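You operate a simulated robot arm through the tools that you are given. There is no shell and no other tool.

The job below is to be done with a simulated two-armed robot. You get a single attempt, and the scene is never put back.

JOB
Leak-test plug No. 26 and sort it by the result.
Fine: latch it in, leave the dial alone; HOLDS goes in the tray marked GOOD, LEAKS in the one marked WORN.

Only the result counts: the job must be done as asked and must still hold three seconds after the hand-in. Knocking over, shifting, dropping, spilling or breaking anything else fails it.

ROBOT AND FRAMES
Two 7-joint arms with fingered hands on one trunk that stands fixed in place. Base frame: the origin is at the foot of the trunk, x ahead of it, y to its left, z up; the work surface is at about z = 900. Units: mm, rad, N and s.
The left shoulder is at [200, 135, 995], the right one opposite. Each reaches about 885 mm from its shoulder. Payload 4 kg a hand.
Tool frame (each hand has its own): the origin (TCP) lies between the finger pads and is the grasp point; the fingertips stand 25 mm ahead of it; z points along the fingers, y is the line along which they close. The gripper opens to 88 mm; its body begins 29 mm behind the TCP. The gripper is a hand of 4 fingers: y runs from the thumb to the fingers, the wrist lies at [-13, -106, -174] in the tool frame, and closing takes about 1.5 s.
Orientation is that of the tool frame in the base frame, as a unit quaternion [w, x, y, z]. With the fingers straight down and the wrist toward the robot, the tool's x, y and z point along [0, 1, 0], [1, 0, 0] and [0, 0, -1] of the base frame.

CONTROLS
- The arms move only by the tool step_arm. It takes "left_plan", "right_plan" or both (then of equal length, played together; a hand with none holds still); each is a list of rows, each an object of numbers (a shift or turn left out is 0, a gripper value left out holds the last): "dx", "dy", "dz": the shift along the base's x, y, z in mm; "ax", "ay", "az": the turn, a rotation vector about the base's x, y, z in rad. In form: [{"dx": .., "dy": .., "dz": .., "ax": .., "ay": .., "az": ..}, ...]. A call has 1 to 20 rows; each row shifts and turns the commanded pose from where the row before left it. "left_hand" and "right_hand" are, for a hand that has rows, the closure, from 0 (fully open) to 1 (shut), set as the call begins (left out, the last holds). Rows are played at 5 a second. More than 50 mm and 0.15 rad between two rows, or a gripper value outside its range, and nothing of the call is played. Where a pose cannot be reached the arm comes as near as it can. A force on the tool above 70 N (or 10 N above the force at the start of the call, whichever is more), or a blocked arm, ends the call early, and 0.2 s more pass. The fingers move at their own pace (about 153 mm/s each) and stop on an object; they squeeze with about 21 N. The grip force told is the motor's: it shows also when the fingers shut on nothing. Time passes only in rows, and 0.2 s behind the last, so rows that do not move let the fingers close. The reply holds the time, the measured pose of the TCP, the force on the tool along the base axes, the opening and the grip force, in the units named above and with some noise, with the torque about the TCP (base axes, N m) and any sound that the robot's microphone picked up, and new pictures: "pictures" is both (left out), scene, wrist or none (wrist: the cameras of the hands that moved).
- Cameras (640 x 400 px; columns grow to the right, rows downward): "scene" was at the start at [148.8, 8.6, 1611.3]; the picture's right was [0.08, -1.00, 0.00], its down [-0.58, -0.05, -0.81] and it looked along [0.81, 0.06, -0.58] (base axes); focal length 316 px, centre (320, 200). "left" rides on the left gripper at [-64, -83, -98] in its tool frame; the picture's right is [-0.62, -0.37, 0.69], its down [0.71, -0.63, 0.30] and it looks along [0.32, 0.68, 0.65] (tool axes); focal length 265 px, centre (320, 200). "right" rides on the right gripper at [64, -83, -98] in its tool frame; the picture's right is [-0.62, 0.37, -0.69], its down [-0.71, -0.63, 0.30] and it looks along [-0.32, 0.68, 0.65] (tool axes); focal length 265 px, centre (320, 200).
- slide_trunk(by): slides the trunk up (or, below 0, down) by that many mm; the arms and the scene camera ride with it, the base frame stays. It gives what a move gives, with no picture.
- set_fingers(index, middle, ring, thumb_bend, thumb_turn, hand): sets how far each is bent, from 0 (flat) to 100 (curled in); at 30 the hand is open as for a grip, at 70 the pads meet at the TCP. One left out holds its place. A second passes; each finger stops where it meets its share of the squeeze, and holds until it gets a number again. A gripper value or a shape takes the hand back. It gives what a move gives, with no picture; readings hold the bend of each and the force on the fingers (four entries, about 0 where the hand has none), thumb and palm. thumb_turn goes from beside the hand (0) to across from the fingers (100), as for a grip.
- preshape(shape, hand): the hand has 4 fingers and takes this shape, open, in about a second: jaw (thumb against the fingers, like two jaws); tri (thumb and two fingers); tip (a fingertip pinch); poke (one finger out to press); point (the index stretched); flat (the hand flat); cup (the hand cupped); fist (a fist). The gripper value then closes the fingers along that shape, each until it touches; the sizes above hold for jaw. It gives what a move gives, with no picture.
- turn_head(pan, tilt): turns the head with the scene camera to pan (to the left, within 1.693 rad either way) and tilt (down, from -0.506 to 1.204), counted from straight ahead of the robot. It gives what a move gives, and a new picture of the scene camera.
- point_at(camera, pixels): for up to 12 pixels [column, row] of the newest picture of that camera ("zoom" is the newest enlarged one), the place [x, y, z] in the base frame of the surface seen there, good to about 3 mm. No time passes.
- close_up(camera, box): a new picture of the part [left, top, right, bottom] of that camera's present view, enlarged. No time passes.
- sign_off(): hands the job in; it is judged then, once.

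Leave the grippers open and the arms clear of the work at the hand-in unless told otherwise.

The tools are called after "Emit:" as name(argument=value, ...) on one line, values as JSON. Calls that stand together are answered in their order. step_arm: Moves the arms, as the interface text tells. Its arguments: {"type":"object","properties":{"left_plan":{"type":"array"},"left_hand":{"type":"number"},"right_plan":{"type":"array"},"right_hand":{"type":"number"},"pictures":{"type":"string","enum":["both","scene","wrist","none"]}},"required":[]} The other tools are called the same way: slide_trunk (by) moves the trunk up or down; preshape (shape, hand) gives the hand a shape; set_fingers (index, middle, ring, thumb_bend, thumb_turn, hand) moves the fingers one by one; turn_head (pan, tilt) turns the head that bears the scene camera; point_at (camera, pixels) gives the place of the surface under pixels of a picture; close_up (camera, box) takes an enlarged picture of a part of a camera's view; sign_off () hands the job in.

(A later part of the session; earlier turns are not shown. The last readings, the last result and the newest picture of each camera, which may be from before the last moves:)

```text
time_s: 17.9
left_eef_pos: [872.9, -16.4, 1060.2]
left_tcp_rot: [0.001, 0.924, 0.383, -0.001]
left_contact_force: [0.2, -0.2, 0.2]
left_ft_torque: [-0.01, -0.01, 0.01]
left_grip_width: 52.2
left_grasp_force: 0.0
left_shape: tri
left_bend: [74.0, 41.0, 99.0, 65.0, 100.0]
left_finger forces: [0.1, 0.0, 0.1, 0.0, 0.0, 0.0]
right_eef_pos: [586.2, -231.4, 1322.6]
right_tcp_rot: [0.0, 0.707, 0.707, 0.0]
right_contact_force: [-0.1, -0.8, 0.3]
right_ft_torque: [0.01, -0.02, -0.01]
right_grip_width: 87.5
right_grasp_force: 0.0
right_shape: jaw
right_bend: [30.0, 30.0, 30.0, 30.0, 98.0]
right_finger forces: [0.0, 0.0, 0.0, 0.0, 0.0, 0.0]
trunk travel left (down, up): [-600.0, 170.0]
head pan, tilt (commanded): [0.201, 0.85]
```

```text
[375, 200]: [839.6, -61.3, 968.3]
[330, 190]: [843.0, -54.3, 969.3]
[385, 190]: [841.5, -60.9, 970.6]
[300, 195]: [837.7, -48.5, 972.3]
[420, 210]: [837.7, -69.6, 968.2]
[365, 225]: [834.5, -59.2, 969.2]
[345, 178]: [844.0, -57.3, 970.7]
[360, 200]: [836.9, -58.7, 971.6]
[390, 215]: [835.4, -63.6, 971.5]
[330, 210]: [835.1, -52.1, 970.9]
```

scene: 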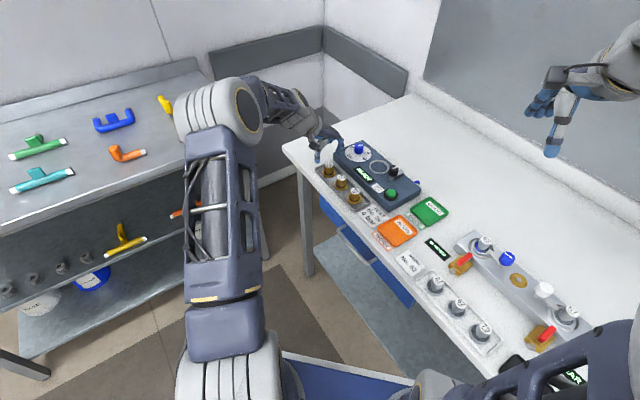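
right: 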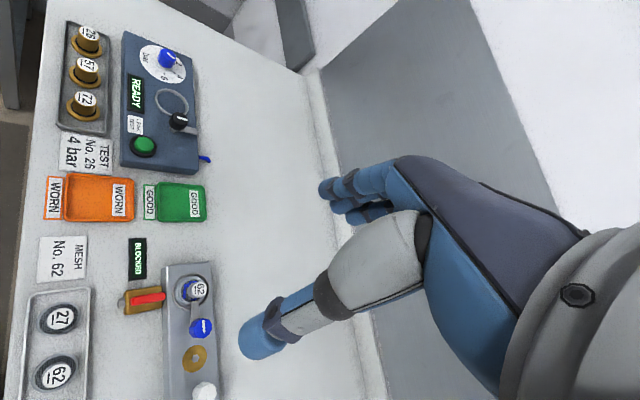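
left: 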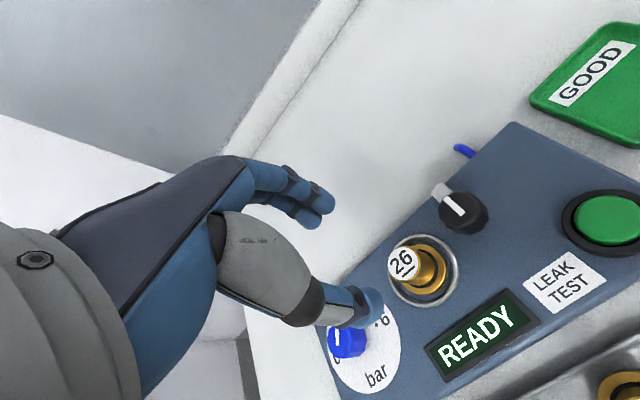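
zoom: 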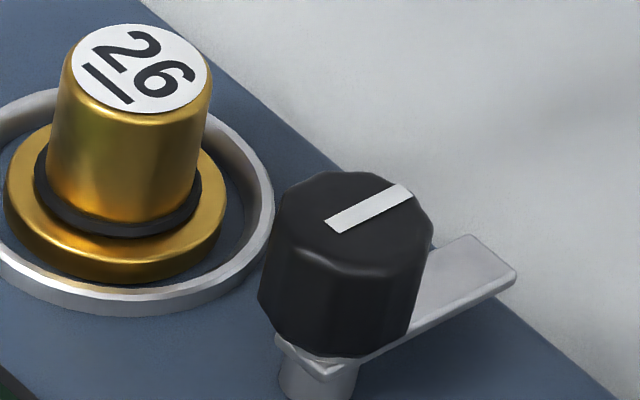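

The knob's top centre appears near (352,217) in the zoom, about (835, -57, 970). I'll check the plug's label centre at zoom (140,67) to compare the camera frame with the arm's placing position.

Emit:
point_at(camera="zoom", pixels=[[140, 67], [120, 60], [160, 75], [140, 50], [140, 85], [352, 217], [352, 212], [348, 222], [275, 220], [430, 215]])

Emit:
point_at(camera="left", pixels=[[463, 212], [450, 205], [475, 215], [460, 222], [402, 265], [608, 220]])

```text
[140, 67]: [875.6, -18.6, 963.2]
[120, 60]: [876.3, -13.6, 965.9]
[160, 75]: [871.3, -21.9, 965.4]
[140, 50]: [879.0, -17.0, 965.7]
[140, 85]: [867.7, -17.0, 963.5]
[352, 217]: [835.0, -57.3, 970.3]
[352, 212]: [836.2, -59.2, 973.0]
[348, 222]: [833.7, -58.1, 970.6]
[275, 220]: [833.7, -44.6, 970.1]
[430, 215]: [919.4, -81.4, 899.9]
```

```text
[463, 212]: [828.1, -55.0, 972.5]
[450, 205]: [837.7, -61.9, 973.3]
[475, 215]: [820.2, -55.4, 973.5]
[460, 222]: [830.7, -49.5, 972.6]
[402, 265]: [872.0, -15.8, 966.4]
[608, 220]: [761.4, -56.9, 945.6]
```

The knob's centre is about (833, -56.5). I'll move there at z 1060 and turn the hand to -90°, so that a +90° twist never sweeps fingers through the plug.

Emit:
step_arm(left_plan=[{"dx": -6.7, "dy": -6.8, "az": -0.131}, {"dx": -6.7, "dy": -6.8, "az": -0.131}, {"dx": -6.7, "dy": -6.9, "az": -0.131}, {"dx": -6.7, "dy": -6.9, "az": -0.131}, {"dx": -6.6, "dy": -6.9, "az": -0.131}, {"dx": -6.6, "dy": -6.9, "az": -0.13}, {"dz": -20}, {"dz": -20}, {}, {}], pictures="both")

Emit:
close_up(camera="scene", box=[350, 125, 430, 185])

```text
time_s: 20.1
left_eef_pos: [831.9, -55.3, 1017.9]
left_tcp_rot: [0.0, 1.0, 0.001, 0.0]
left_contact_force: [-0.7, -0.6, -0.1]
left_ft_torque: [-0.02, -0.01, 0.03]
left_grip_width: 52.2
left_grasp_force: 0.1
left_shape: tri
left_bend: [74.0, 41.0, 99.0, 65.0, 100.0]
left_finger forces: [0.0, 0.0, 0.1, 0.1, 0.0, 0.1]
right_eef_pos: [585.7, -231.3, 1321.8]
right_tcp_rot: [0.0, 0.707, 0.707, 0.0]
right_contact_force: [1.0, -0.5, -0.5]
right_ft_torque: [0.05, 0.05, -0.03]
right_grip_width: 87.6
right_grasp_force: 0.0
right_shape: jaw
right_bend: [30.0, 30.0, 30.0, 30.0, 98.0]
right_finger forces: [0.0, 0.0, 0.0, 0.0, 0.0, 0.0]
trunk travel left (down, up): [-600.0, 170.0]
head pan, tilt (commanded): [0.201, 0.85]
```

scene: 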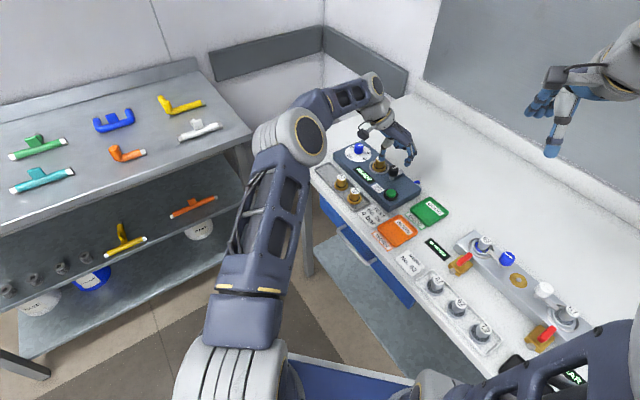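
left: 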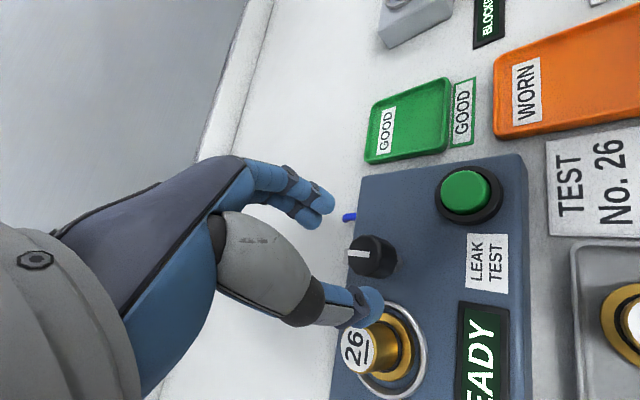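

```text
6.67 times, centred on (390, 155) of scene
```

zoom: 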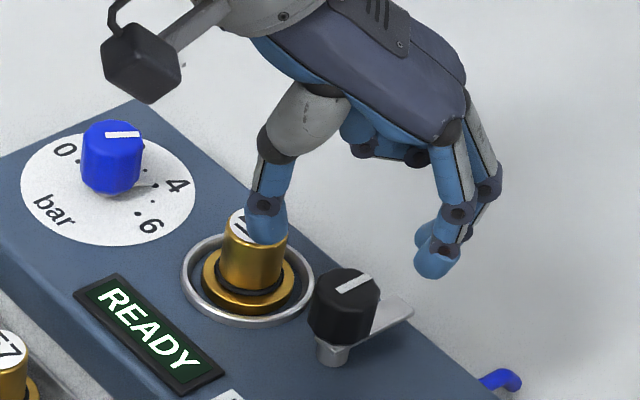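

The hand is over the knob at z 1018 with the plug clear of the thumb. I'll lower to about z 975 so the tips sit on the knob's sides above the arm.

Emit:
step_arm(left_plan=[{"dx": 0.5, "dy": -0.5, "dz": -12}, {"dz": -12}, {"dz": -10}, {"dz": -9}, {}], pictures="wrist")

Emit:
close_up(camera="scene", box=[370, 145, 418, 181])

```text
time_s: 21.2
left_eef_pos: [835.4, -57.7, 977.1]
left_tcp_rot: [-0.001, 1.0, 0.001, 0.0]
left_contact_force: [-0.6, -0.1, 0.0]
left_ft_torque: [-0.03, 0.0, 0.0]
left_grip_width: 52.5
left_grasp_force: 0.1
left_shape: tri
left_bend: [74.0, 41.0, 99.0, 65.0, 100.0]
left_finger forces: [0.1, 0.0, 0.0, 0.1, 0.0, 0.0]
right_eef_pos: [586.3, -230.9, 1322.0]
right_tcp_rot: [0.0, 0.707, 0.707, 0.0]
right_contact_force: [-0.2, 0.1, 0.5]
right_ft_torque: [0.03, -0.01, -0.02]
right_grip_width: 87.7
right_grasp_force: 0.1
right_shape: jaw
right_bend: [30.0, 30.0, 30.0, 30.0, 98.0]
right_finger forces: [0.0, 0.1, 0.0, 0.1, 0.0, 0.0]
trunk travel left (down, up): [-600.0, 170.0]
head pan, tilt (commanded): [0.201, 0.85]
```

left: 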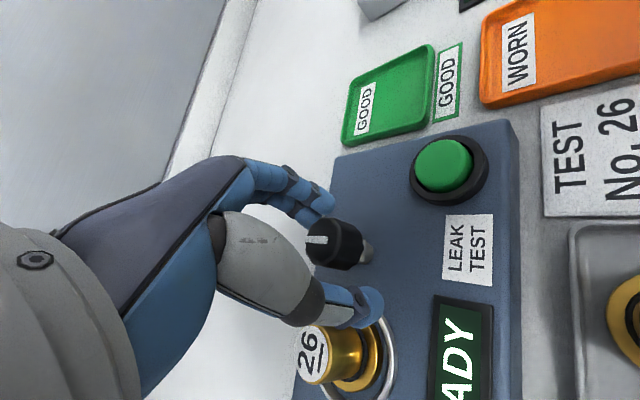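

```text
11.11 times, centred on (394, 163) of scene
```

zoom: 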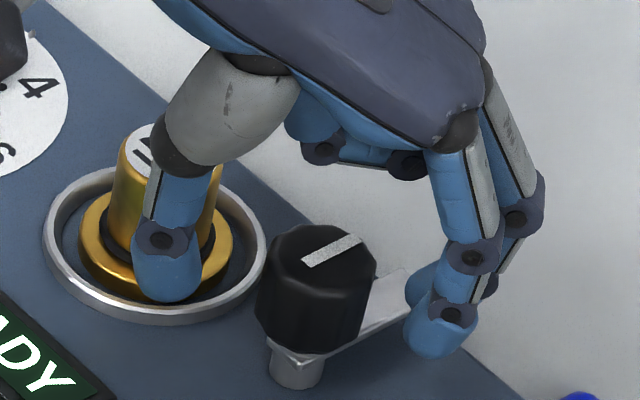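

The thumb and fingers straddle the black knob with no contact force. I'll close on the knob.

Emit:
step_arm(left_plan=[{}, {}, {}, {}, {}, {}, {}], left_hand=1.0, pictures="none")

Emit:
close_up(camera="scene", box=[370, 145, 418, 181])

```text
time_s: 22.9
left_eef_pos: [833.9, -56.9, 977.2]
left_tcp_rot: [0.0, 1.0, 0.0, 0.0]
left_contact_force: [0.1, 0.1, -2.1]
left_ft_torque: [0.03, 0.0, 0.03]
left_grip_width: 19.9
left_grasp_force: 20.9
left_shape: tri
left_bend: [74.0, 56.0, 100.0, 74.0, 100.0]
left_finger forces: [9.2, 9.3, 0.0, 0.1, 18.8, 0.1]
right_eef_pos: [586.2, -232.2, 1323.4]
right_tcp_rot: [0.0, 0.707, 0.707, 0.0]
right_contact_force: [-0.4, 0.0, -0.6]
right_ft_torque: [-0.02, 0.01, -0.01]
right_grip_width: 87.6
right_grasp_force: 0.1
right_shape: jaw
right_bend: [30.0, 30.0, 30.0, 30.0, 98.0]
right_finger forces: [0.1, 0.1, 0.0, 0.1, 0.0, 0.0]
trunk travel left (down, up): [-600.0, 170.0]
head pan, tilt (commanded): [0.201, 0.85]
```

```text
11.11 times, centred on (394, 163) of scene
```

zoom: 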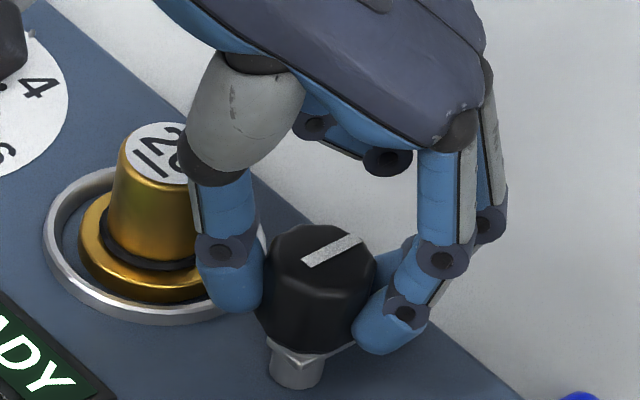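

The knob is gripped: index 9.2 N, middle 9.3 N, thumb 18.8 N. I'll twist +0.3 rad counter-clockwise as a test and read the torque and the knob's mark.

Emit:
step_arm(left_plan=[{"az": 0.1}, {"az": 0.1}, {"az": 0.1}, {}], pictures="none")

Emit:
close_up(camera="scene", box=[370, 145, 418, 181])

```text
time_s: 23.9
left_eef_pos: [833.2, -56.7, 977.8]
left_tcp_rot: [0.001, 0.989, 0.15, 0.0]
left_contact_force: [-3.2, 2.1, -1.4]
left_ft_torque: [0.06, 0.05, -0.03]
left_grip_width: 19.7
left_grasp_force: 21.1
left_shape: tri
left_bend: [74.0, 56.0, 100.0, 74.0, 100.0]
left_finger forces: [9.8, 8.5, 0.0, 0.1, 20.8, 0.1]
right_eef_pos: [585.9, -230.7, 1322.5]
right_tcp_rot: [0.0, 0.707, 0.708, 0.0]
right_contact_force: [0.0, 0.5, 0.5]
right_ft_torque: [0.02, 0.02, -0.02]
right_grip_width: 87.5
right_grasp_force: 0.0
right_shape: jaw
right_bend: [30.0, 30.0, 30.0, 30.0, 98.0]
right_finger forces: [0.0, 0.0, 0.1, 0.1, 0.1, 0.1]
trunk travel left (down, up): [-600.0, 170.0]
head pan, tilt (commanded): [0.201, 0.85]
```

```text
11.11 times, centred on (394, 163) of scene
```

zoom: 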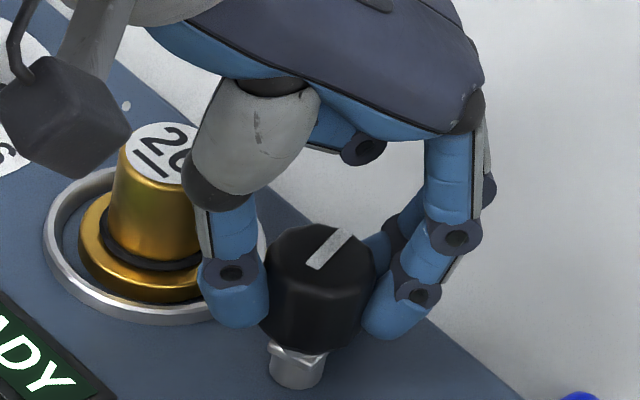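

The mark turned with the hand at little torque. I'll continue +0.84 rad.

Emit:
step_arm(left_plan=[{"az": 0.12}, {"az": 0.12}, {"az": 0.12}, {"az": 0.12}, {"az": 0.12}, {"az": 0.12}, {"az": 0.12}, {}], pictures="none")

Emit:
close_up(camera="scene", box=[370, 145, 418, 181])

```text
time_s: 25.6
left_eef_pos: [833.7, -58.2, 976.8]
left_tcp_rot: [0.001, 0.841, 0.541, -0.001]
left_contact_force: [-9.7, -0.2, 2.4]
left_ft_torque: [0.01, 0.21, -0.08]
left_grip_width: 19.7
left_grasp_force: 21.2
left_shape: tri
left_bend: [74.0, 57.0, 100.0, 74.0, 100.0]
left_finger forces: [9.0, 7.5, 0.0, 0.1, 24.4, 0.1]
right_eef_pos: [584.6, -231.3, 1322.3]
right_tcp_rot: [-0.001, 0.707, 0.707, 0.0]
right_contact_force: [0.5, -0.2, -0.1]
right_ft_torque: [0.01, -0.02, 0.0]
right_grip_width: 87.6
right_grasp_force: 0.1
right_shape: jaw
right_bend: [30.0, 30.0, 30.0, 30.0, 98.0]
right_finger forces: [0.1, 0.1, 0.0, 0.0, 0.0, 0.0]
trunk travel left (down, up): [-600.0, 170.0]
head pan, tilt (commanded): [0.201, 0.85]
```

```text
11.11 times, centred on (394, 163) of scene
```

zoom: 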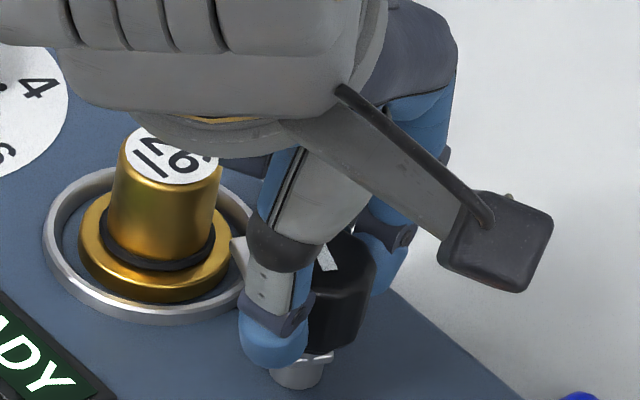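

It has turned about 65° in all, with a sideways force of -9.7 N in x from a slightly off-centre pivot. I'll finish the turn to 90°, drifting a little in -x to relieve it.

Emit:
step_arm(left_plan=[{"az": 0.11, "dx": -0.5}, {"az": 0.11, "dx": -0.5}, {"az": 0.11, "dx": -0.5}, {"az": 0.1}, {}, {}], pictures="wrist")

Emit:
close_up(camera="scene", box=[370, 145, 418, 181])

```text
time_s: 27.1
left_eef_pos: [832.6, -58.0, 977.1]
left_tcp_rot: [0.0, 0.707, 0.708, 0.0]
left_contact_force: [-5.5, -4.1, 1.6]
left_ft_torque: [-0.08, 0.09, -0.09]
left_grip_width: 19.6
left_grasp_force: 20.7
left_shape: tri
left_bend: [74.0, 57.0, 100.0, 74.0, 100.0]
left_finger forces: [9.8, 8.7, 0.0, 0.0, 23.1, 0.1]
right_eef_pos: [585.8, -232.2, 1322.2]
right_tcp_rot: [0.0, 0.707, 0.707, 0.0]
right_contact_force: [1.0, -0.9, -0.6]
right_ft_torque: [0.02, 0.0, -0.01]
right_grip_width: 87.4
right_grasp_force: 0.0
right_shape: jaw
right_bend: [30.0, 30.0, 30.0, 30.0, 98.0]
right_finger forces: [0.0, 0.1, 0.0, 0.1, 0.0, 0.0]
trunk travel left (down, up): [-600.0, 170.0]
head pan, tilt (commanded): [0.201, 0.85]
```

left: 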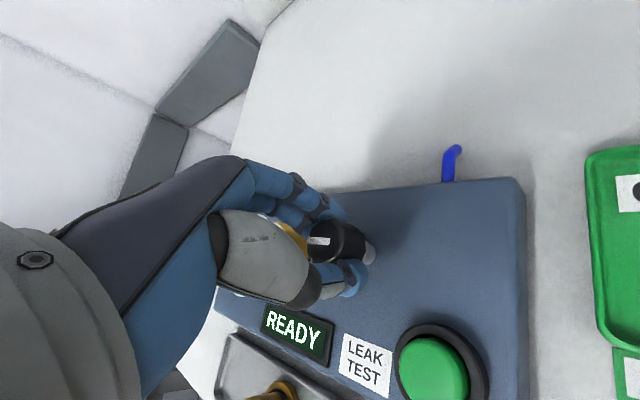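

```text
11.11 times, centred on (394, 163) of scene
```

zoom: 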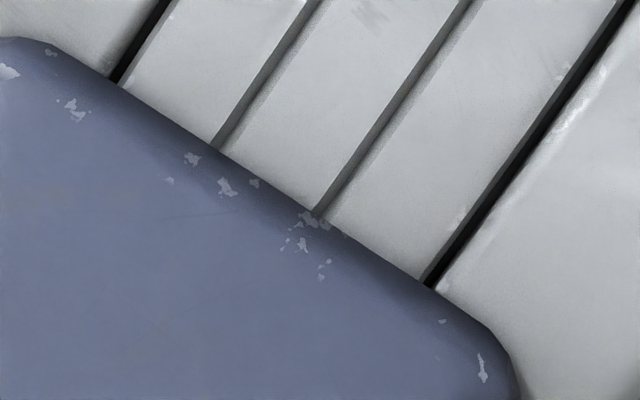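

The turn is now 90°, but the forearm blocks the scene view. I'll enlarge the left view on the knob and check the right camera too.

Emit:
close_up(camera="left", box=[240, 170, 400, 310])

Emit:
close_up(camera="right", box=[90, 20, 250, 180])

```text
2.86 times, centred on (320, 240) of left
```

zoom: 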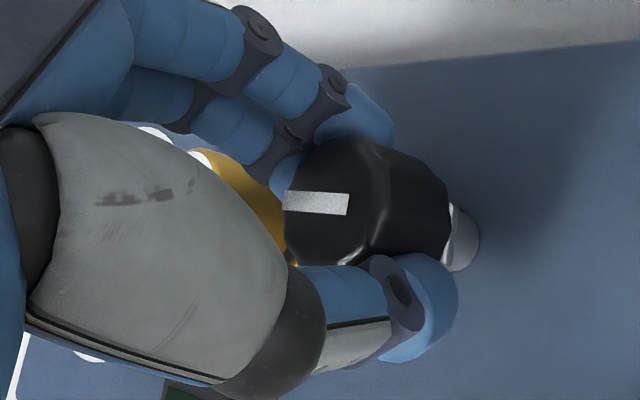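

```text
2.50 times, centred on (170, 100) of right
```

zoom: 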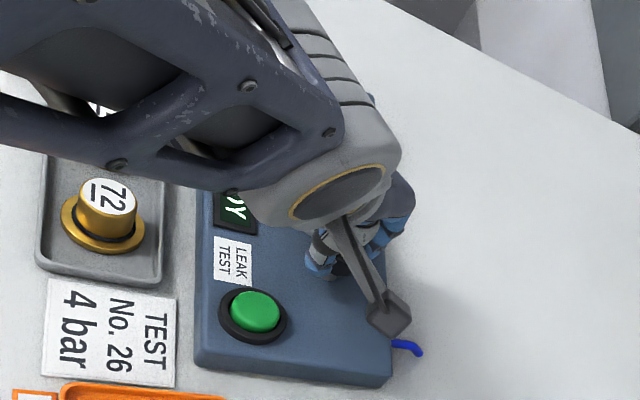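

The knob's mark kept its place relative to the hand, so the knob followed the full 90° and now points at the plug. I'll open the hand, rise, and look at the latch from above.

Emit:
step_arm(left_plan=[{}, {}, {}, {}, {}, {"dz": 10}, {"dz": 20}, {"dz": 30}, {"dz": 30}, {}], left_hand=0.4, pictures="wrist")

Emit:
close_up(camera="right", box=[90, 20, 250, 180])

```text
time_s: 29.2
left_eef_pos: [832.5, -57.5, 1066.8]
left_tcp_rot: [0.0, 0.706, 0.708, 0.0]
left_contact_force: [-0.8, -0.7, -0.1]
left_ft_torque: [0.02, 0.0, -0.03]
left_grip_width: 52.6
left_grasp_force: 0.1
left_shape: tri
left_bend: [74.0, 41.0, 99.0, 65.0, 100.0]
left_finger forces: [0.0, 0.0, 0.1, 0.0, 0.1, 0.0]
right_eef_pos: [586.2, -231.8, 1322.2]
right_tcp_rot: [0.0, 0.707, 0.707, 0.0]
right_contact_force: [-0.6, -0.6, -0.4]
right_ft_torque: [0.01, 0.01, -0.04]
right_grip_width: 87.5
right_grasp_force: 0.0
right_shape: jaw
right_bend: [30.0, 30.0, 30.0, 30.0, 98.0]
right_finger forces: [0.1, 0.0, 0.1, 0.1, 0.0, 0.0]
trunk travel left (down, up): [-600.0, 170.0]
head pan, tilt (commanded): [0.201, 0.85]
```

left: 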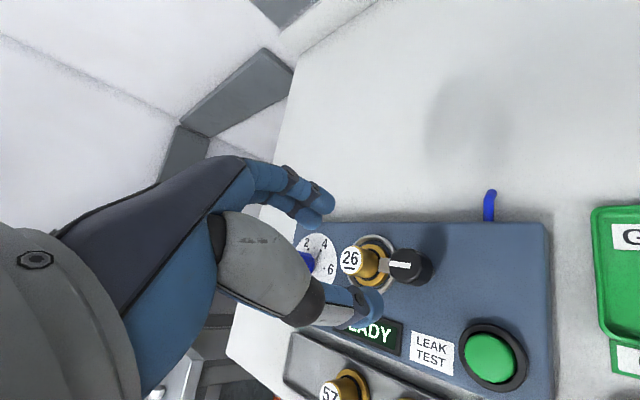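

```text
2.50 times, centred on (170, 100) of right
```

zoom: 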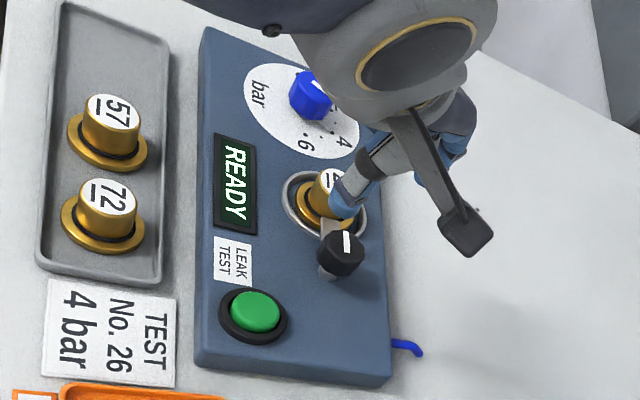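

The latch arm now lies over the plug's flange and the display still reads READY. I'll move the left hand up and aside for a clear view and take the poke shape for the button.

Emit:
step_arm(left_plan=[{"dx": -12, "dy": 10, "dz": 12, "az": -0.1}, {"dx": -12, "dy": 10, "dz": 12, "az": -0.1}, {"dx": -12, "dy": 10, "dz": 12, "az": -0.1}, {"dx": -12, "dy": 10, "dz": 12, "az": -0.1}, {"dx": -12, "dy": 10, "dz": 12, "az": -0.1}, {"dx": -12, "dy": 10, "dz": 12, "az": -0.1}, {}], pictures="none")

Emit:
preshape(hand="left", shape="poke")

Emit:
close_up(camera="left", box=[0, 0, 640, 400])

Emit:
close_up(camera="scene", box=[330, 100, 450, 200])

```text
time_s: 30.9
left_eef_pos: [762.0, 1.7, 1140.1]
left_tcp_rot: [0.0, 0.885, 0.466, 0.0]
left_contact_force: [0.1, -0.7, 0.2]
left_ft_torque: [-0.01, 0.0, -0.01]
left_grip_width: 52.5
left_grasp_force: 0.2
left_shape: tri
left_bend: [74.0, 41.0, 99.0, 65.0, 100.0]
left_finger forces: [0.1, 0.1, 0.0, 0.0, 0.1, 0.0]
right_eef_pos: [585.5, -231.4, 1320.9]
right_tcp_rot: [0.0, 0.707, 0.707, 0.0]
right_contact_force: [0.6, 0.1, 0.1]
right_ft_torque: [-0.02, -0.01, -0.01]
right_grip_width: 87.4
right_grasp_force: 0.1
right_shape: jaw
right_bend: [30.0, 30.0, 30.0, 30.0, 98.0]
right_finger forces: [0.0, 0.1, 0.1, 0.0, 0.0, 0.1]
trunk travel left (down, up): [-600.0, 170.0]
head pan, tilt (commanded): [0.201, 0.85]
```

```text
time_s: 31.8
left_eef_pos: [761.8, 3.4, 1139.1]
left_tcp_rot: [0.0, 0.884, 0.467, 0.0]
left_contact_force: [0.3, 0.5, 0.7]
left_ft_torque: [-0.04, -0.02, -0.04]
left_grip_width: 0.1
left_grasp_force: 0.0
left_shape: poke
left_bend: [70.0, 70.0, 99.0, 100.0, 100.0]
left_finger forces: [0.1, 0.0, 0.0, 0.0, 0.1, 0.0]
right_eef_pos: [586.2, -231.4, 1322.0]
right_tcp_rot: [-0.001, 0.707, 0.707, 0.0]
right_contact_force: [0.9, -0.7, -0.1]
right_ft_torque: [0.02, 0.01, 0.02]
right_grip_width: 87.5
right_grasp_force: 0.0
right_shape: jaw
right_bend: [30.0, 30.0, 30.0, 30.0, 98.0]
right_finger forces: [0.0, 0.0, 0.0, 0.0, 0.0, 0.1]
trunk travel left (down, up): [-600.0, 170.0]
head pan, tilt (commanded): [0.201, 0.85]
```

```text
1.00 times, centred on (320, 200) of left (not enlarged: the box is as wide or as high as the picture)
```

zoom: 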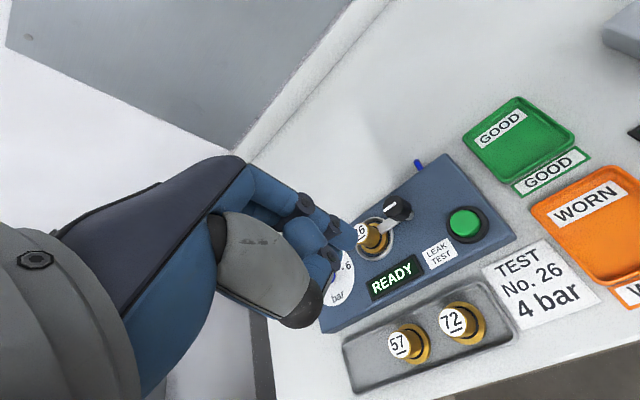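

```text
4.00 times, centred on (390, 150) of scene
```

zoom: 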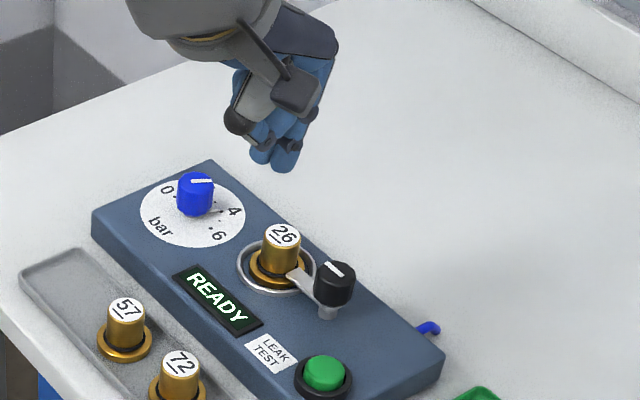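

The latch arm lies on the flange beside the stem, and the display reads READY. I'll look closely at the poking fingertips to find where they are.

Emit:
close_up(camera="left", box=[220, 160, 380, 320])

Emit:
point_at(camera="zoom", pixels=[[420, 190], [470, 235], [450, 275], [400, 300], [480, 250], [395, 230]])

Emit:
close_up(camera="scene", box=[370, 105, 420, 145])

```text
2.50 times, centred on (300, 240) of left
```

zoom: 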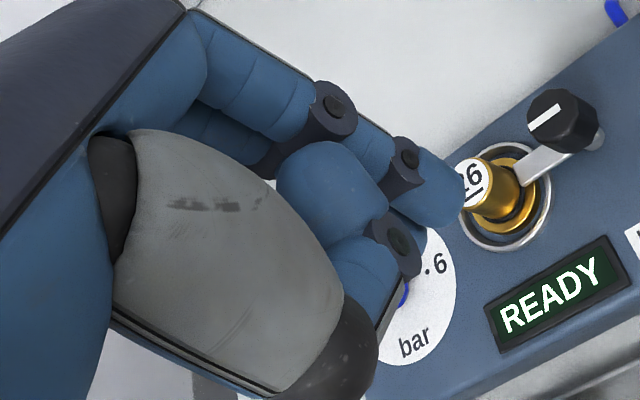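

```text
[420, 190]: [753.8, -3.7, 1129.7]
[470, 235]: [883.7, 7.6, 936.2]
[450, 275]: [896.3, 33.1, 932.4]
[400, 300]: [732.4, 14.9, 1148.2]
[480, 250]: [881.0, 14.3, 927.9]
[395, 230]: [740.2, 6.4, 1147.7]
```

```text
10.00 times, centred on (395, 125) of scene
```

zoom: 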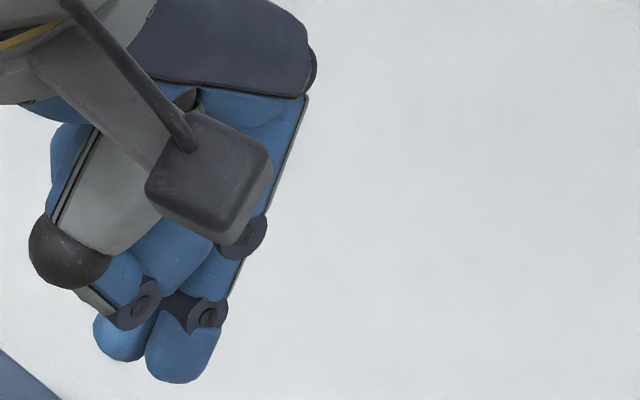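

In poke shape the index and middle tips lie about 25 mm ahead of the TCP, close to its axis. The button's centre is (761, -56), with its top at z 945.5. I'll move above it at z ≈ 1000.

Emit:
step_arm(left_plan=[{"dy": -20, "dz": -10}, {"dy": -20, "dz": -25}, {"dx": -1, "dy": -18, "dz": -35}, {"dz": -35}, {"dz": -34}, {}], pictures="both")

Emit:
close_up(camera="scene", box=[360, 150, 424, 198])

```text
time_s: 33.1
left_eef_pos: [760.3, -56.0, 999.9]
left_tcp_rot: [-0.001, 0.884, 0.467, 0.0]
left_contact_force: [-0.2, 0.1, 0.2]
left_ft_torque: [-0.03, 0.03, -0.02]
left_grip_width: 0.2
left_grasp_force: 0.1
left_shape: poke
left_bend: [70.0, 70.0, 99.0, 100.0, 100.0]
left_finger forces: [0.0, 0.0, 0.1, 0.0, 0.0, 0.0]
right_eef_pos: [585.2, -232.1, 1321.5]
right_tcp_rot: [-0.001, 0.707, 0.707, -0.001]
right_contact_force: [-0.8, -1.3, -0.3]
right_ft_torque: [0.01, -0.01, -0.02]
right_grip_width: 87.6
right_grasp_force: 0.2
right_shape: jaw
right_bend: [30.0, 30.0, 30.0, 30.0, 98.0]
right_finger forces: [0.0, 0.0, 0.0, 0.1, 0.0, 0.0]
trunk travel left (down, up): [-600.0, 170.0]
head pan, tilt (commanded): [0.201, 0.85]
```

scene: 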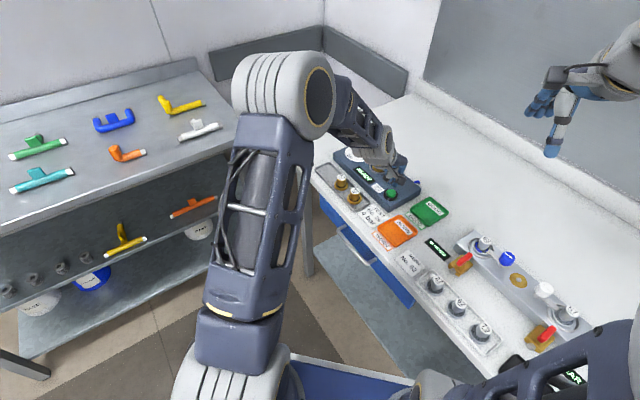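
left: 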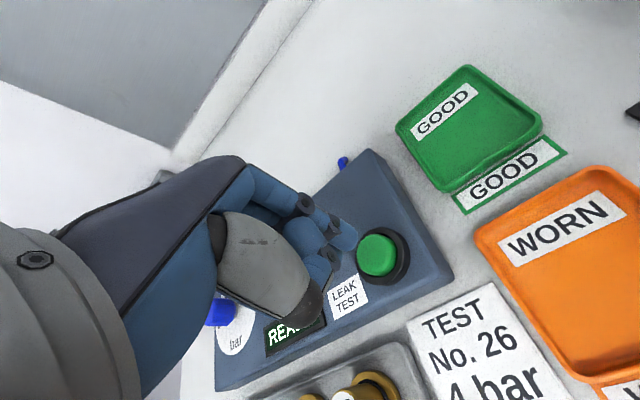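

```text
8.33 times, centred on (392, 174) of scene
```

zoom: 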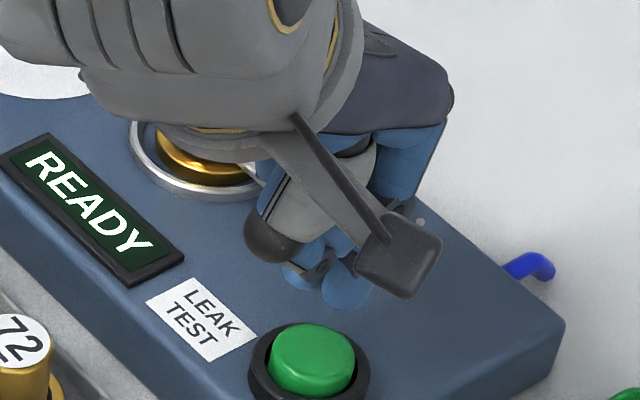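

The index tip will land about 6 mm right of the button's centre, still on the cap. I'll shift slightly (+2, +3), lower onto the button, press a few mm and read the force.

Emit:
step_arm(left_plan=[{"dx": 2, "dy": 3, "dz": -12}, {"dz": -12}, {"dz": -3}, {"dz": -3}, {"dz": -2}, {}], pictures="none")

Emit:
close_up(camera="scene", box=[360, 150, 424, 198])

```text
time_s: 34.5
left_eef_pos: [763.1, -52.3, 968.3]
left_tcp_rot: [0.0, 0.884, 0.467, 0.0]
left_contact_force: [-0.8, 1.0, 2.5]
left_ft_torque: [0.03, -0.02, -0.02]
left_grip_width: 0.2
left_grasp_force: 0.0
left_shape: poke
left_bend: [70.0, 70.0, 99.0, 100.0, 100.0]
left_finger forces: [0.0, 2.3, 0.1, 0.1, 0.1, 0.0]
right_eef_pos: [585.5, -232.4, 1322.5]
right_tcp_rot: [0.0, 0.707, 0.707, 0.0]
right_contact_force: [0.7, -0.3, 0.4]
right_ft_torque: [-0.01, 0.05, -0.02]
right_grip_width: 87.9
right_grasp_force: 0.0
right_shape: jaw
right_bend: [30.0, 30.0, 30.0, 30.0, 98.0]
right_finger forces: [0.1, 0.1, 0.0, 0.1, 0.0, 0.0]
trunk travel left (down, up): [-600.0, 170.0]
head pan, tilt (commanded): [0.201, 0.85]
heard: click
```

```text
8.33 times, centred on (392, 174) of scene
```

zoom: 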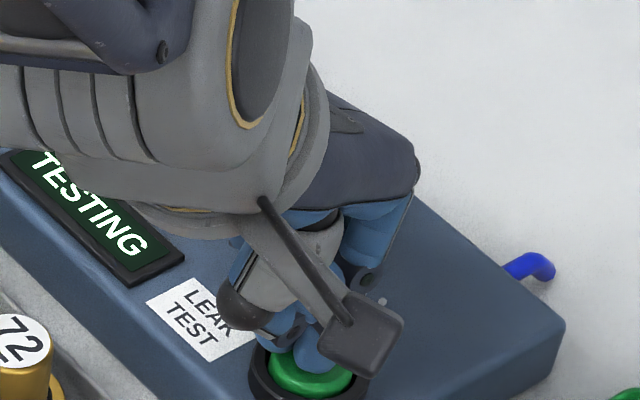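

A click was heard and the display shows TESTING. I'll release the button by rising straight up and wait for the result.

Emit:
step_arm(left_plan=[{"dz": 10}, {"dz": 20}, {"dz": 30}, {"dz": 30}, {"dx": -5, "dy": 20, "dz": 10}, {"dx": -5, "dy": 20, "dz": 10}, {"dx": -5, "dy": 20}, {}], pictures="both")

Emit:
close_up(camera="scene", box=[340, 140, 436, 212])

```text
time_s: 36.4
left_eef_pos: [747.7, 7.6, 1078.5]
left_tcp_rot: [0.0, 0.884, 0.467, 0.0]
left_contact_force: [-0.1, 0.2, 0.2]
left_ft_torque: [-0.02, -0.02, -0.01]
left_grip_width: 0.0
left_grasp_force: 0.0
left_shape: poke
left_bend: [70.0, 70.0, 99.0, 100.0, 100.0]
left_finger forces: [0.0, 0.0, 0.0, 0.1, 0.0, 0.0]
right_eef_pos: [585.3, -230.5, 1321.7]
right_tcp_rot: [0.0, 0.706, 0.708, 0.0]
right_contact_force: [-0.8, 0.0, 0.2]
right_ft_torque: [0.01, -0.03, 0.0]
right_grip_width: 87.8
right_grasp_force: 0.2
right_shape: jaw
right_bend: [30.0, 30.0, 30.0, 30.0, 98.0]
right_finger forces: [0.0, 0.1, 0.0, 0.0, 0.0, 0.0]
trunk travel left (down, up): [-600.0, 170.0]
head pan, tilt (commanded): [0.201, 0.85]
```

scene: 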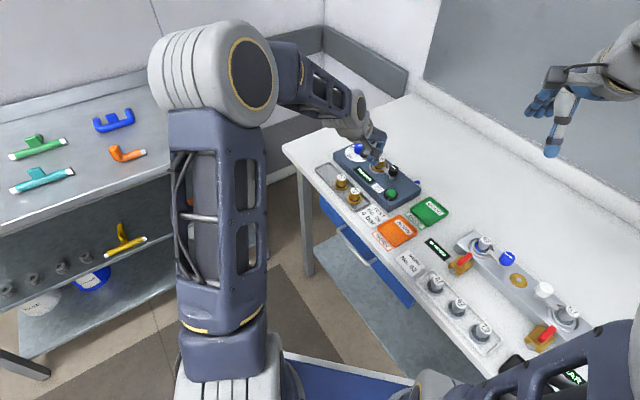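
left: 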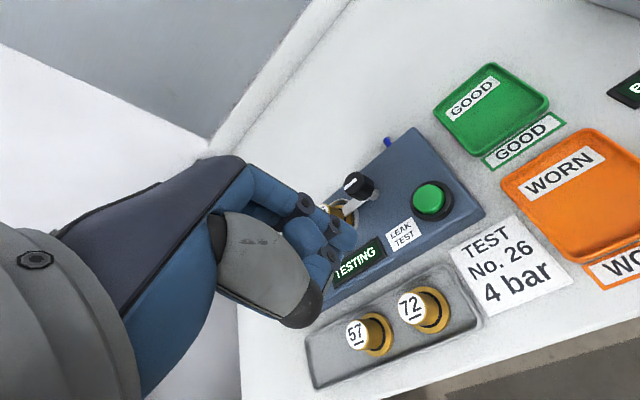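

```text
5.56 times, centred on (388, 176) of scene
```

zoom: 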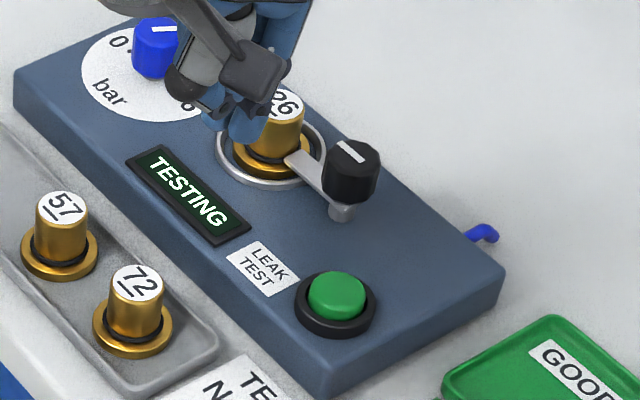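

The display still reads TESTING. I'll keep the hand still and wait, then read it again.

Emit:
step_arm(left_plan=[{}, {}, {}, {}, {}, {}, {}, {}, {}, {}], pictures="none")

Emit:
close_up(camera="scene", box=[340, 140, 436, 212])

```text
time_s: 38.5
left_eef_pos: [747.6, 8.8, 1079.0]
left_tcp_rot: [0.0, 0.884, 0.467, 0.0]
left_contact_force: [0.7, -0.4, -0.2]
left_ft_torque: [0.02, -0.03, 0.04]
left_grip_width: 0.0
left_grasp_force: 0.0
left_shape: poke
left_bend: [70.0, 70.0, 99.0, 100.0, 100.0]
left_finger forces: [0.0, 0.0, 0.0, 0.0, 0.1, 0.1]
right_eef_pos: [585.0, -232.2, 1321.0]
right_tcp_rot: [0.001, 0.707, 0.707, 0.0]
right_contact_force: [0.0, 0.0, 0.0]
right_ft_torque: [0.02, 0.02, 0.01]
right_grip_width: 87.7
right_grasp_force: 0.0
right_shape: jaw
right_bend: [30.0, 30.0, 30.0, 30.0, 98.0]
right_finger forces: [0.0, 0.1, 0.0, 0.1, 0.0, 0.0]
trunk travel left (down, up): [-600.0, 170.0]
head pan, tilt (commanded): [0.201, 0.85]
```

```text
5.56 times, centred on (388, 176) of scene
```

zoom: 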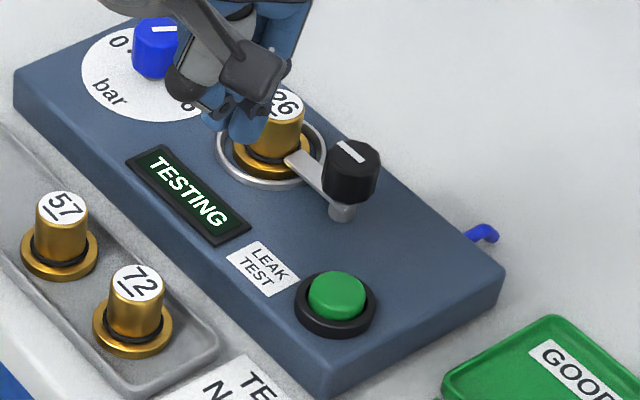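

Still TESTING about 4 s after the click. I'll wait longer.

Emit:
step_arm(left_plan=[{}, {}, {}, {}, {}, {}, {}, {}, {}, {}, {}, {}, {}, {}, {}, {}, {}, {}, {}, {}], pictures="none")

Emit:
close_up(camera="scene", box=[340, 140, 436, 212])

```text
time_s: 42.8
left_eef_pos: [746.5, 9.0, 1078.6]
left_tcp_rot: [0.0, 0.884, 0.467, 0.0]
left_contact_force: [0.6, 0.6, -0.2]
left_ft_torque: [-0.02, 0.02, 0.0]
left_grip_width: 0.1
left_grasp_force: 0.0
left_shape: poke
left_bend: [70.0, 70.0, 99.0, 100.0, 100.0]
left_finger forces: [0.1, 0.1, 0.1, 0.1, 0.0, 0.0]
right_eef_pos: [585.7, -232.0, 1322.6]
right_tcp_rot: [0.0, 0.707, 0.707, 0.0]
right_contact_force: [0.3, 0.2, 0.1]
right_ft_torque: [0.0, 0.0, -0.03]
right_grip_width: 87.5
right_grasp_force: 0.0
right_shape: jaw
right_bend: [30.0, 30.0, 30.0, 30.0, 98.0]
right_finger forces: [0.1, 0.1, 0.1, 0.0, 0.1, 0.0]
trunk travel left (down, up): [-600.0, 170.0]
head pan, tilt (commanded): [0.201, 0.85]
```

```text
5.56 times, centred on (388, 176) of scene
```

zoom: 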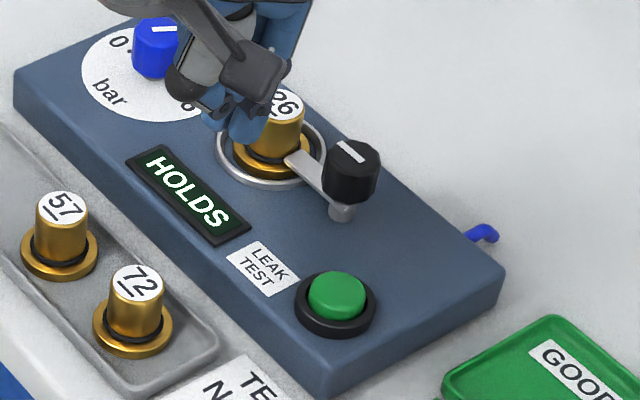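

The display now reads HOLDS, so plug 26 belongs in the GOOD tray. First I must unlatch it: I'll take the tri shape and move back over the knob at yaw 0 to undo the same 90° turn.

Emit:
preshape(hand="left", shape="tri")

Emit:
step_arm(left_plan=[{"dx": 17, "dy": -13.4, "az": 0.12}, {"dx": 17, "dy": -13.4, "az": 0.12}, {"dx": 17, "dy": -13.4, "az": 0.12}, {"dx": 17, "dy": -13.4, "az": 0.12}, {"dx": 17, "dy": -13.4, "az": 0.12}, {}, {}], left_hand=0.4, pictures="wrist")

```text
time_s: 43.6
left_eef_pos: [746.8, 7.6, 1077.9]
left_tcp_rot: [0.001, 0.884, 0.467, 0.0]
left_contact_force: [0.8, -0.1, -0.4]
left_ft_torque: [-0.02, -0.01, -0.01]
left_grip_width: 87.9
left_grasp_force: 0.1
left_shape: tri
left_bend: [30.0, 30.0, 99.0, 30.0, 98.0]
left_finger forces: [0.0, 0.0, 0.1, 0.0, 0.0, 0.1]
right_eef_pos: [585.7, -230.7, 1320.9]
right_tcp_rot: [0.0, 0.707, 0.707, -0.001]
right_contact_force: [0.2, 0.5, -0.6]
right_ft_torque: [-0.03, -0.01, 0.03]
right_grip_width: 87.6
right_grasp_force: 0.1
right_shape: jaw
right_bend: [30.0, 30.0, 30.0, 30.0, 98.0]
right_finger forces: [0.0, 0.0, 0.0, 0.0, 0.0, 0.0]
trunk travel left (down, up): [-600.0, 170.0]
head pan, tilt (commanded): [0.201, 0.85]
```

```text
time_s: 45.2
left_eef_pos: [830.7, -60.0, 1077.9]
left_tcp_rot: [0.0, 0.707, 0.707, 0.0]
left_contact_force: [-0.7, -0.6, -0.2]
left_ft_torque: [-0.01, -0.02, 0.0]
left_grip_width: 53.3
left_grasp_force: 0.0
left_shape: tri
left_bend: [73.0, 40.0, 99.0, 64.0, 100.0]
left_finger forces: [0.0, 0.0, 0.0, 0.0, 0.0, 0.0]
right_eef_pos: [586.0, -231.4, 1322.0]
right_tcp_rot: [0.0, 0.707, 0.707, 0.0]
right_contact_force: [0.1, -0.6, -0.9]
right_ft_torque: [0.01, 0.02, 0.02]
right_grip_width: 87.7
right_grasp_force: 0.1
right_shape: jaw
right_bend: [30.0, 30.0, 30.0, 30.0, 98.0]
right_finger forces: [0.0, 0.0, 0.0, 0.1, 0.0, 0.1]
trunk travel left (down, up): [-600.0, 170.0]
head pan, tilt (commanded): [0.201, 0.85]
```

left: 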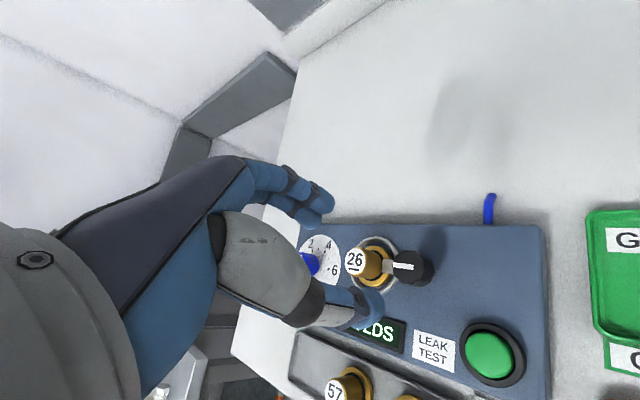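

TCP is at (830.7, -60, 1078), above the knob at yaw 0. I'll correct slightly and lower to z 977 around the knob.

Emit:
step_arm(left_plan=[{"dx": 0.4, "dy": 1.0, "dz": -25}, {"dz": -25}, {"dz": -20}, {"dz": -16}, {"dz": -15}, {}], pictures="wrist")

Emit:
close_up(camera="right", box=[90, 20, 250, 180])

```text
time_s: 46.6
left_eef_pos: [831.2, -59.3, 975.7]
left_tcp_rot: [0.0, 0.706, 0.708, 0.0]
left_contact_force: [0.2, 0.3, 0.0]
left_ft_torque: [0.02, 0.0, -0.03]
left_grip_width: 53.3
left_grasp_force: 0.0
left_shape: tri
left_bend: [73.0, 40.0, 99.0, 64.0, 100.0]
left_finger forces: [0.1, 0.0, 0.0, 0.1, 0.1, 0.1]
right_eef_pos: [585.0, -231.1, 1322.4]
right_tcp_rot: [0.0, 0.707, 0.707, -0.001]
right_contact_force: [0.8, 0.1, 0.4]
right_ft_torque: [0.01, 0.0, 0.0]
right_grip_width: 87.4
right_grasp_force: 0.1
right_shape: jaw
right_bend: [30.0, 30.0, 30.0, 30.0, 98.0]
right_finger forces: [0.0, 0.0, 0.1, 0.0, 0.1, 0.0]
trunk travel left (down, up): [-600.0, 170.0]
head pan, tilt (commanded): [0.201, 0.85]
```

left: 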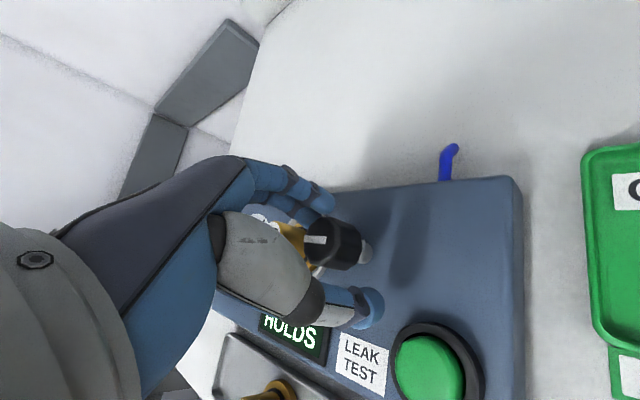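

```text
2.50 times, centred on (170, 100) of right
```

zoom: 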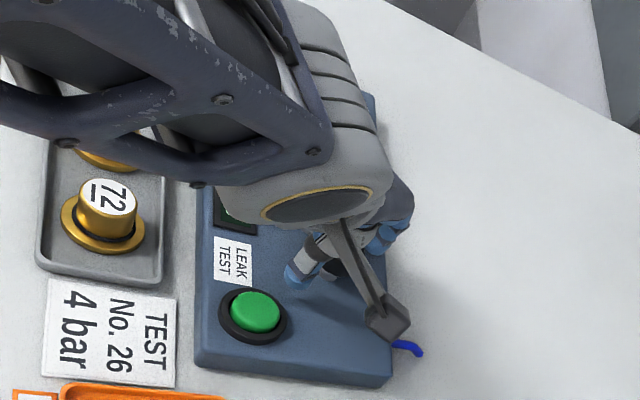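

The knob is between the thumb and fingers again, with no contact. I'll close on it.

Emit:
step_arm(left_plan=[{}, {}, {}, {}, {}, {}, {}], left_hand=1.0, pictures="wrist")

```text
time_s: 48.2
left_eef_pos: [831.2, -58.5, 974.2]
left_tcp_rot: [0.0, 0.706, 0.708, 0.0]
left_contact_force: [-1.9, 0.8, -1.6]
left_ft_torque: [-0.03, 0.04, -0.01]
left_grip_width: 20.2
left_grasp_force: 21.0
left_shape: tri
left_bend: [74.0, 56.0, 100.0, 74.0, 100.0]
left_finger forces: [9.0, 9.1, 0.0, 0.0, 19.2, 0.0]
right_eef_pos: [585.2, -231.6, 1321.7]
right_tcp_rot: [0.0, 0.707, 0.707, 0.0]
right_contact_force: [-0.4, -0.3, 0.3]
right_ft_torque: [0.0, 0.01, -0.02]
right_grip_width: 87.6
right_grasp_force: 0.0
right_shape: jaw
right_bend: [30.0, 30.0, 30.0, 30.0, 98.0]
right_finger forces: [0.1, 0.0, 0.0, 0.0, 0.0, 0.0]
trunk travel left (down, up): [-600.0, 170.0]
head pan, tilt (commanded): [0.201, 0.85]
```

left: 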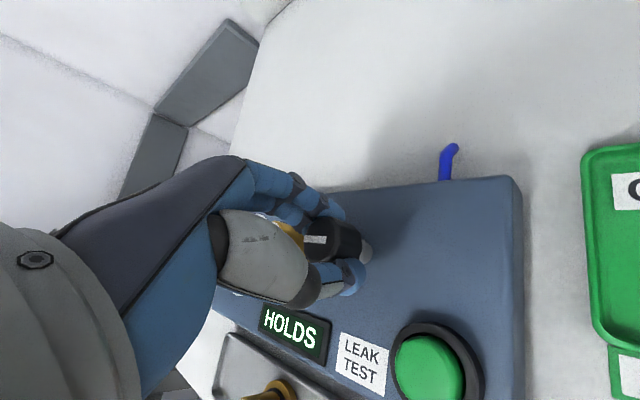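

The knob is gripped (9.0, 9.1 and 19.2 N) and HOLDS still shows. I'll turn it back clockwise, the first 0.84 rad.

Emit:
step_arm(left_plan=[{"az": -0.12}, {"az": -0.12}, {"az": -0.12}, {"az": -0.12}, {"az": -0.12}, {"az": -0.12}, {"az": -0.12}, {}], pictures="none")

Emit:
close_up(camera="scene", box=[370, 145, 418, 181])

```text
time_s: 50.0
left_eef_pos: [832.6, -57.4, 975.1]
left_tcp_rot: [0.001, 0.934, 0.357, 0.0]
left_contact_force: [3.2, 3.7, -9.0]
left_ft_torque: [0.07, -0.08, 0.02]
left_grip_width: 19.3
left_grasp_force: 21.4
left_shape: tri
left_bend: [74.0, 56.0, 100.0, 74.0, 100.0]
left_finger forces: [8.8, 10.8, 0.1, 0.0, 18.9, 0.0]
right_eef_pos: [585.8, -231.8, 1321.3]
right_tcp_rot: [0.001, 0.707, 0.707, 0.0]
right_contact_force: [0.0, 0.4, -0.2]
right_ft_torque: [-0.03, -0.02, 0.0]
right_grip_width: 87.6
right_grasp_force: 0.0
right_shape: jaw
right_bend: [30.0, 30.0, 30.0, 30.0, 98.0]
right_finger forces: [0.0, 0.0, 0.0, 0.1, 0.0, 0.1]
trunk travel left (down, up): [-600.0, 170.0]
head pan, tilt (commanded): [0.201, 0.85]
```

```text
11.11 times, centred on (394, 163) of scene
```

zoom: 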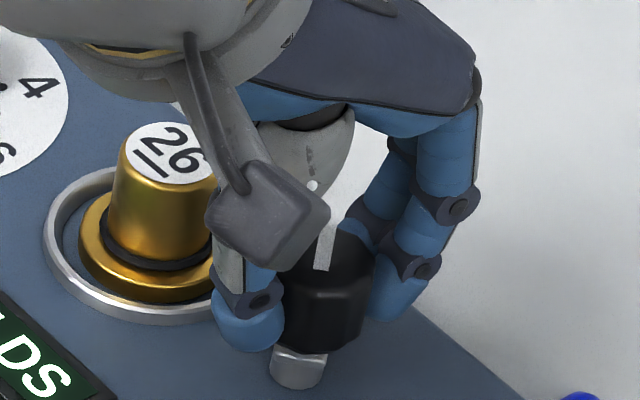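

The knob follows and the plug stays put. I'll finish the remaining 0.73 rad.

Emit:
step_arm(left_plan=[{"az": -0.12, "dx": 0.3, "dy": 0.3}, {"az": -0.12, "dx": 0.3, "dy": 0.3}, {"az": -0.12, "dx": 0.3, "dy": 0.3}, {"az": -0.12}, {"az": -0.12}, {"az": -0.12}, {}], pictures="none")

Emit:
close_up(camera="scene", box=[370, 145, 418, 181])

```text
time_s: 51.6
left_eef_pos: [834.8, -56.6, 976.0]
left_tcp_rot: [0.0, 1.0, 0.005, 0.001]
left_contact_force: [7.8, 0.1, -8.6]
left_ft_torque: [-0.04, -0.13, 0.12]
left_grip_width: 19.5
left_grasp_force: 20.8
left_shape: tri
left_bend: [74.0, 56.0, 100.0, 74.0, 100.0]
left_finger forces: [8.0, 12.2, 0.0, 0.1, 18.5, 0.1]
right_eef_pos: [586.2, -232.1, 1322.6]
right_tcp_rot: [-0.001, 0.707, 0.707, 0.0]
right_contact_force: [0.6, 1.5, 0.0]
right_ft_torque: [-0.02, -0.01, 0.01]
right_grip_width: 87.5
right_grasp_force: 0.1
right_shape: jaw
right_bend: [30.0, 30.0, 30.0, 30.0, 98.0]
right_finger forces: [0.0, 0.0, 0.1, 0.1, 0.0, 0.1]
trunk travel left (down, up): [-600.0, 170.0]
head pan, tilt (commanded): [0.201, 0.85]
```

```text
11.11 times, centred on (394, 163) of scene
```

zoom: 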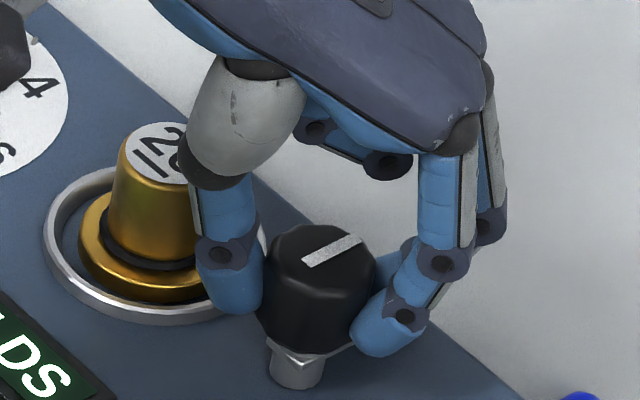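

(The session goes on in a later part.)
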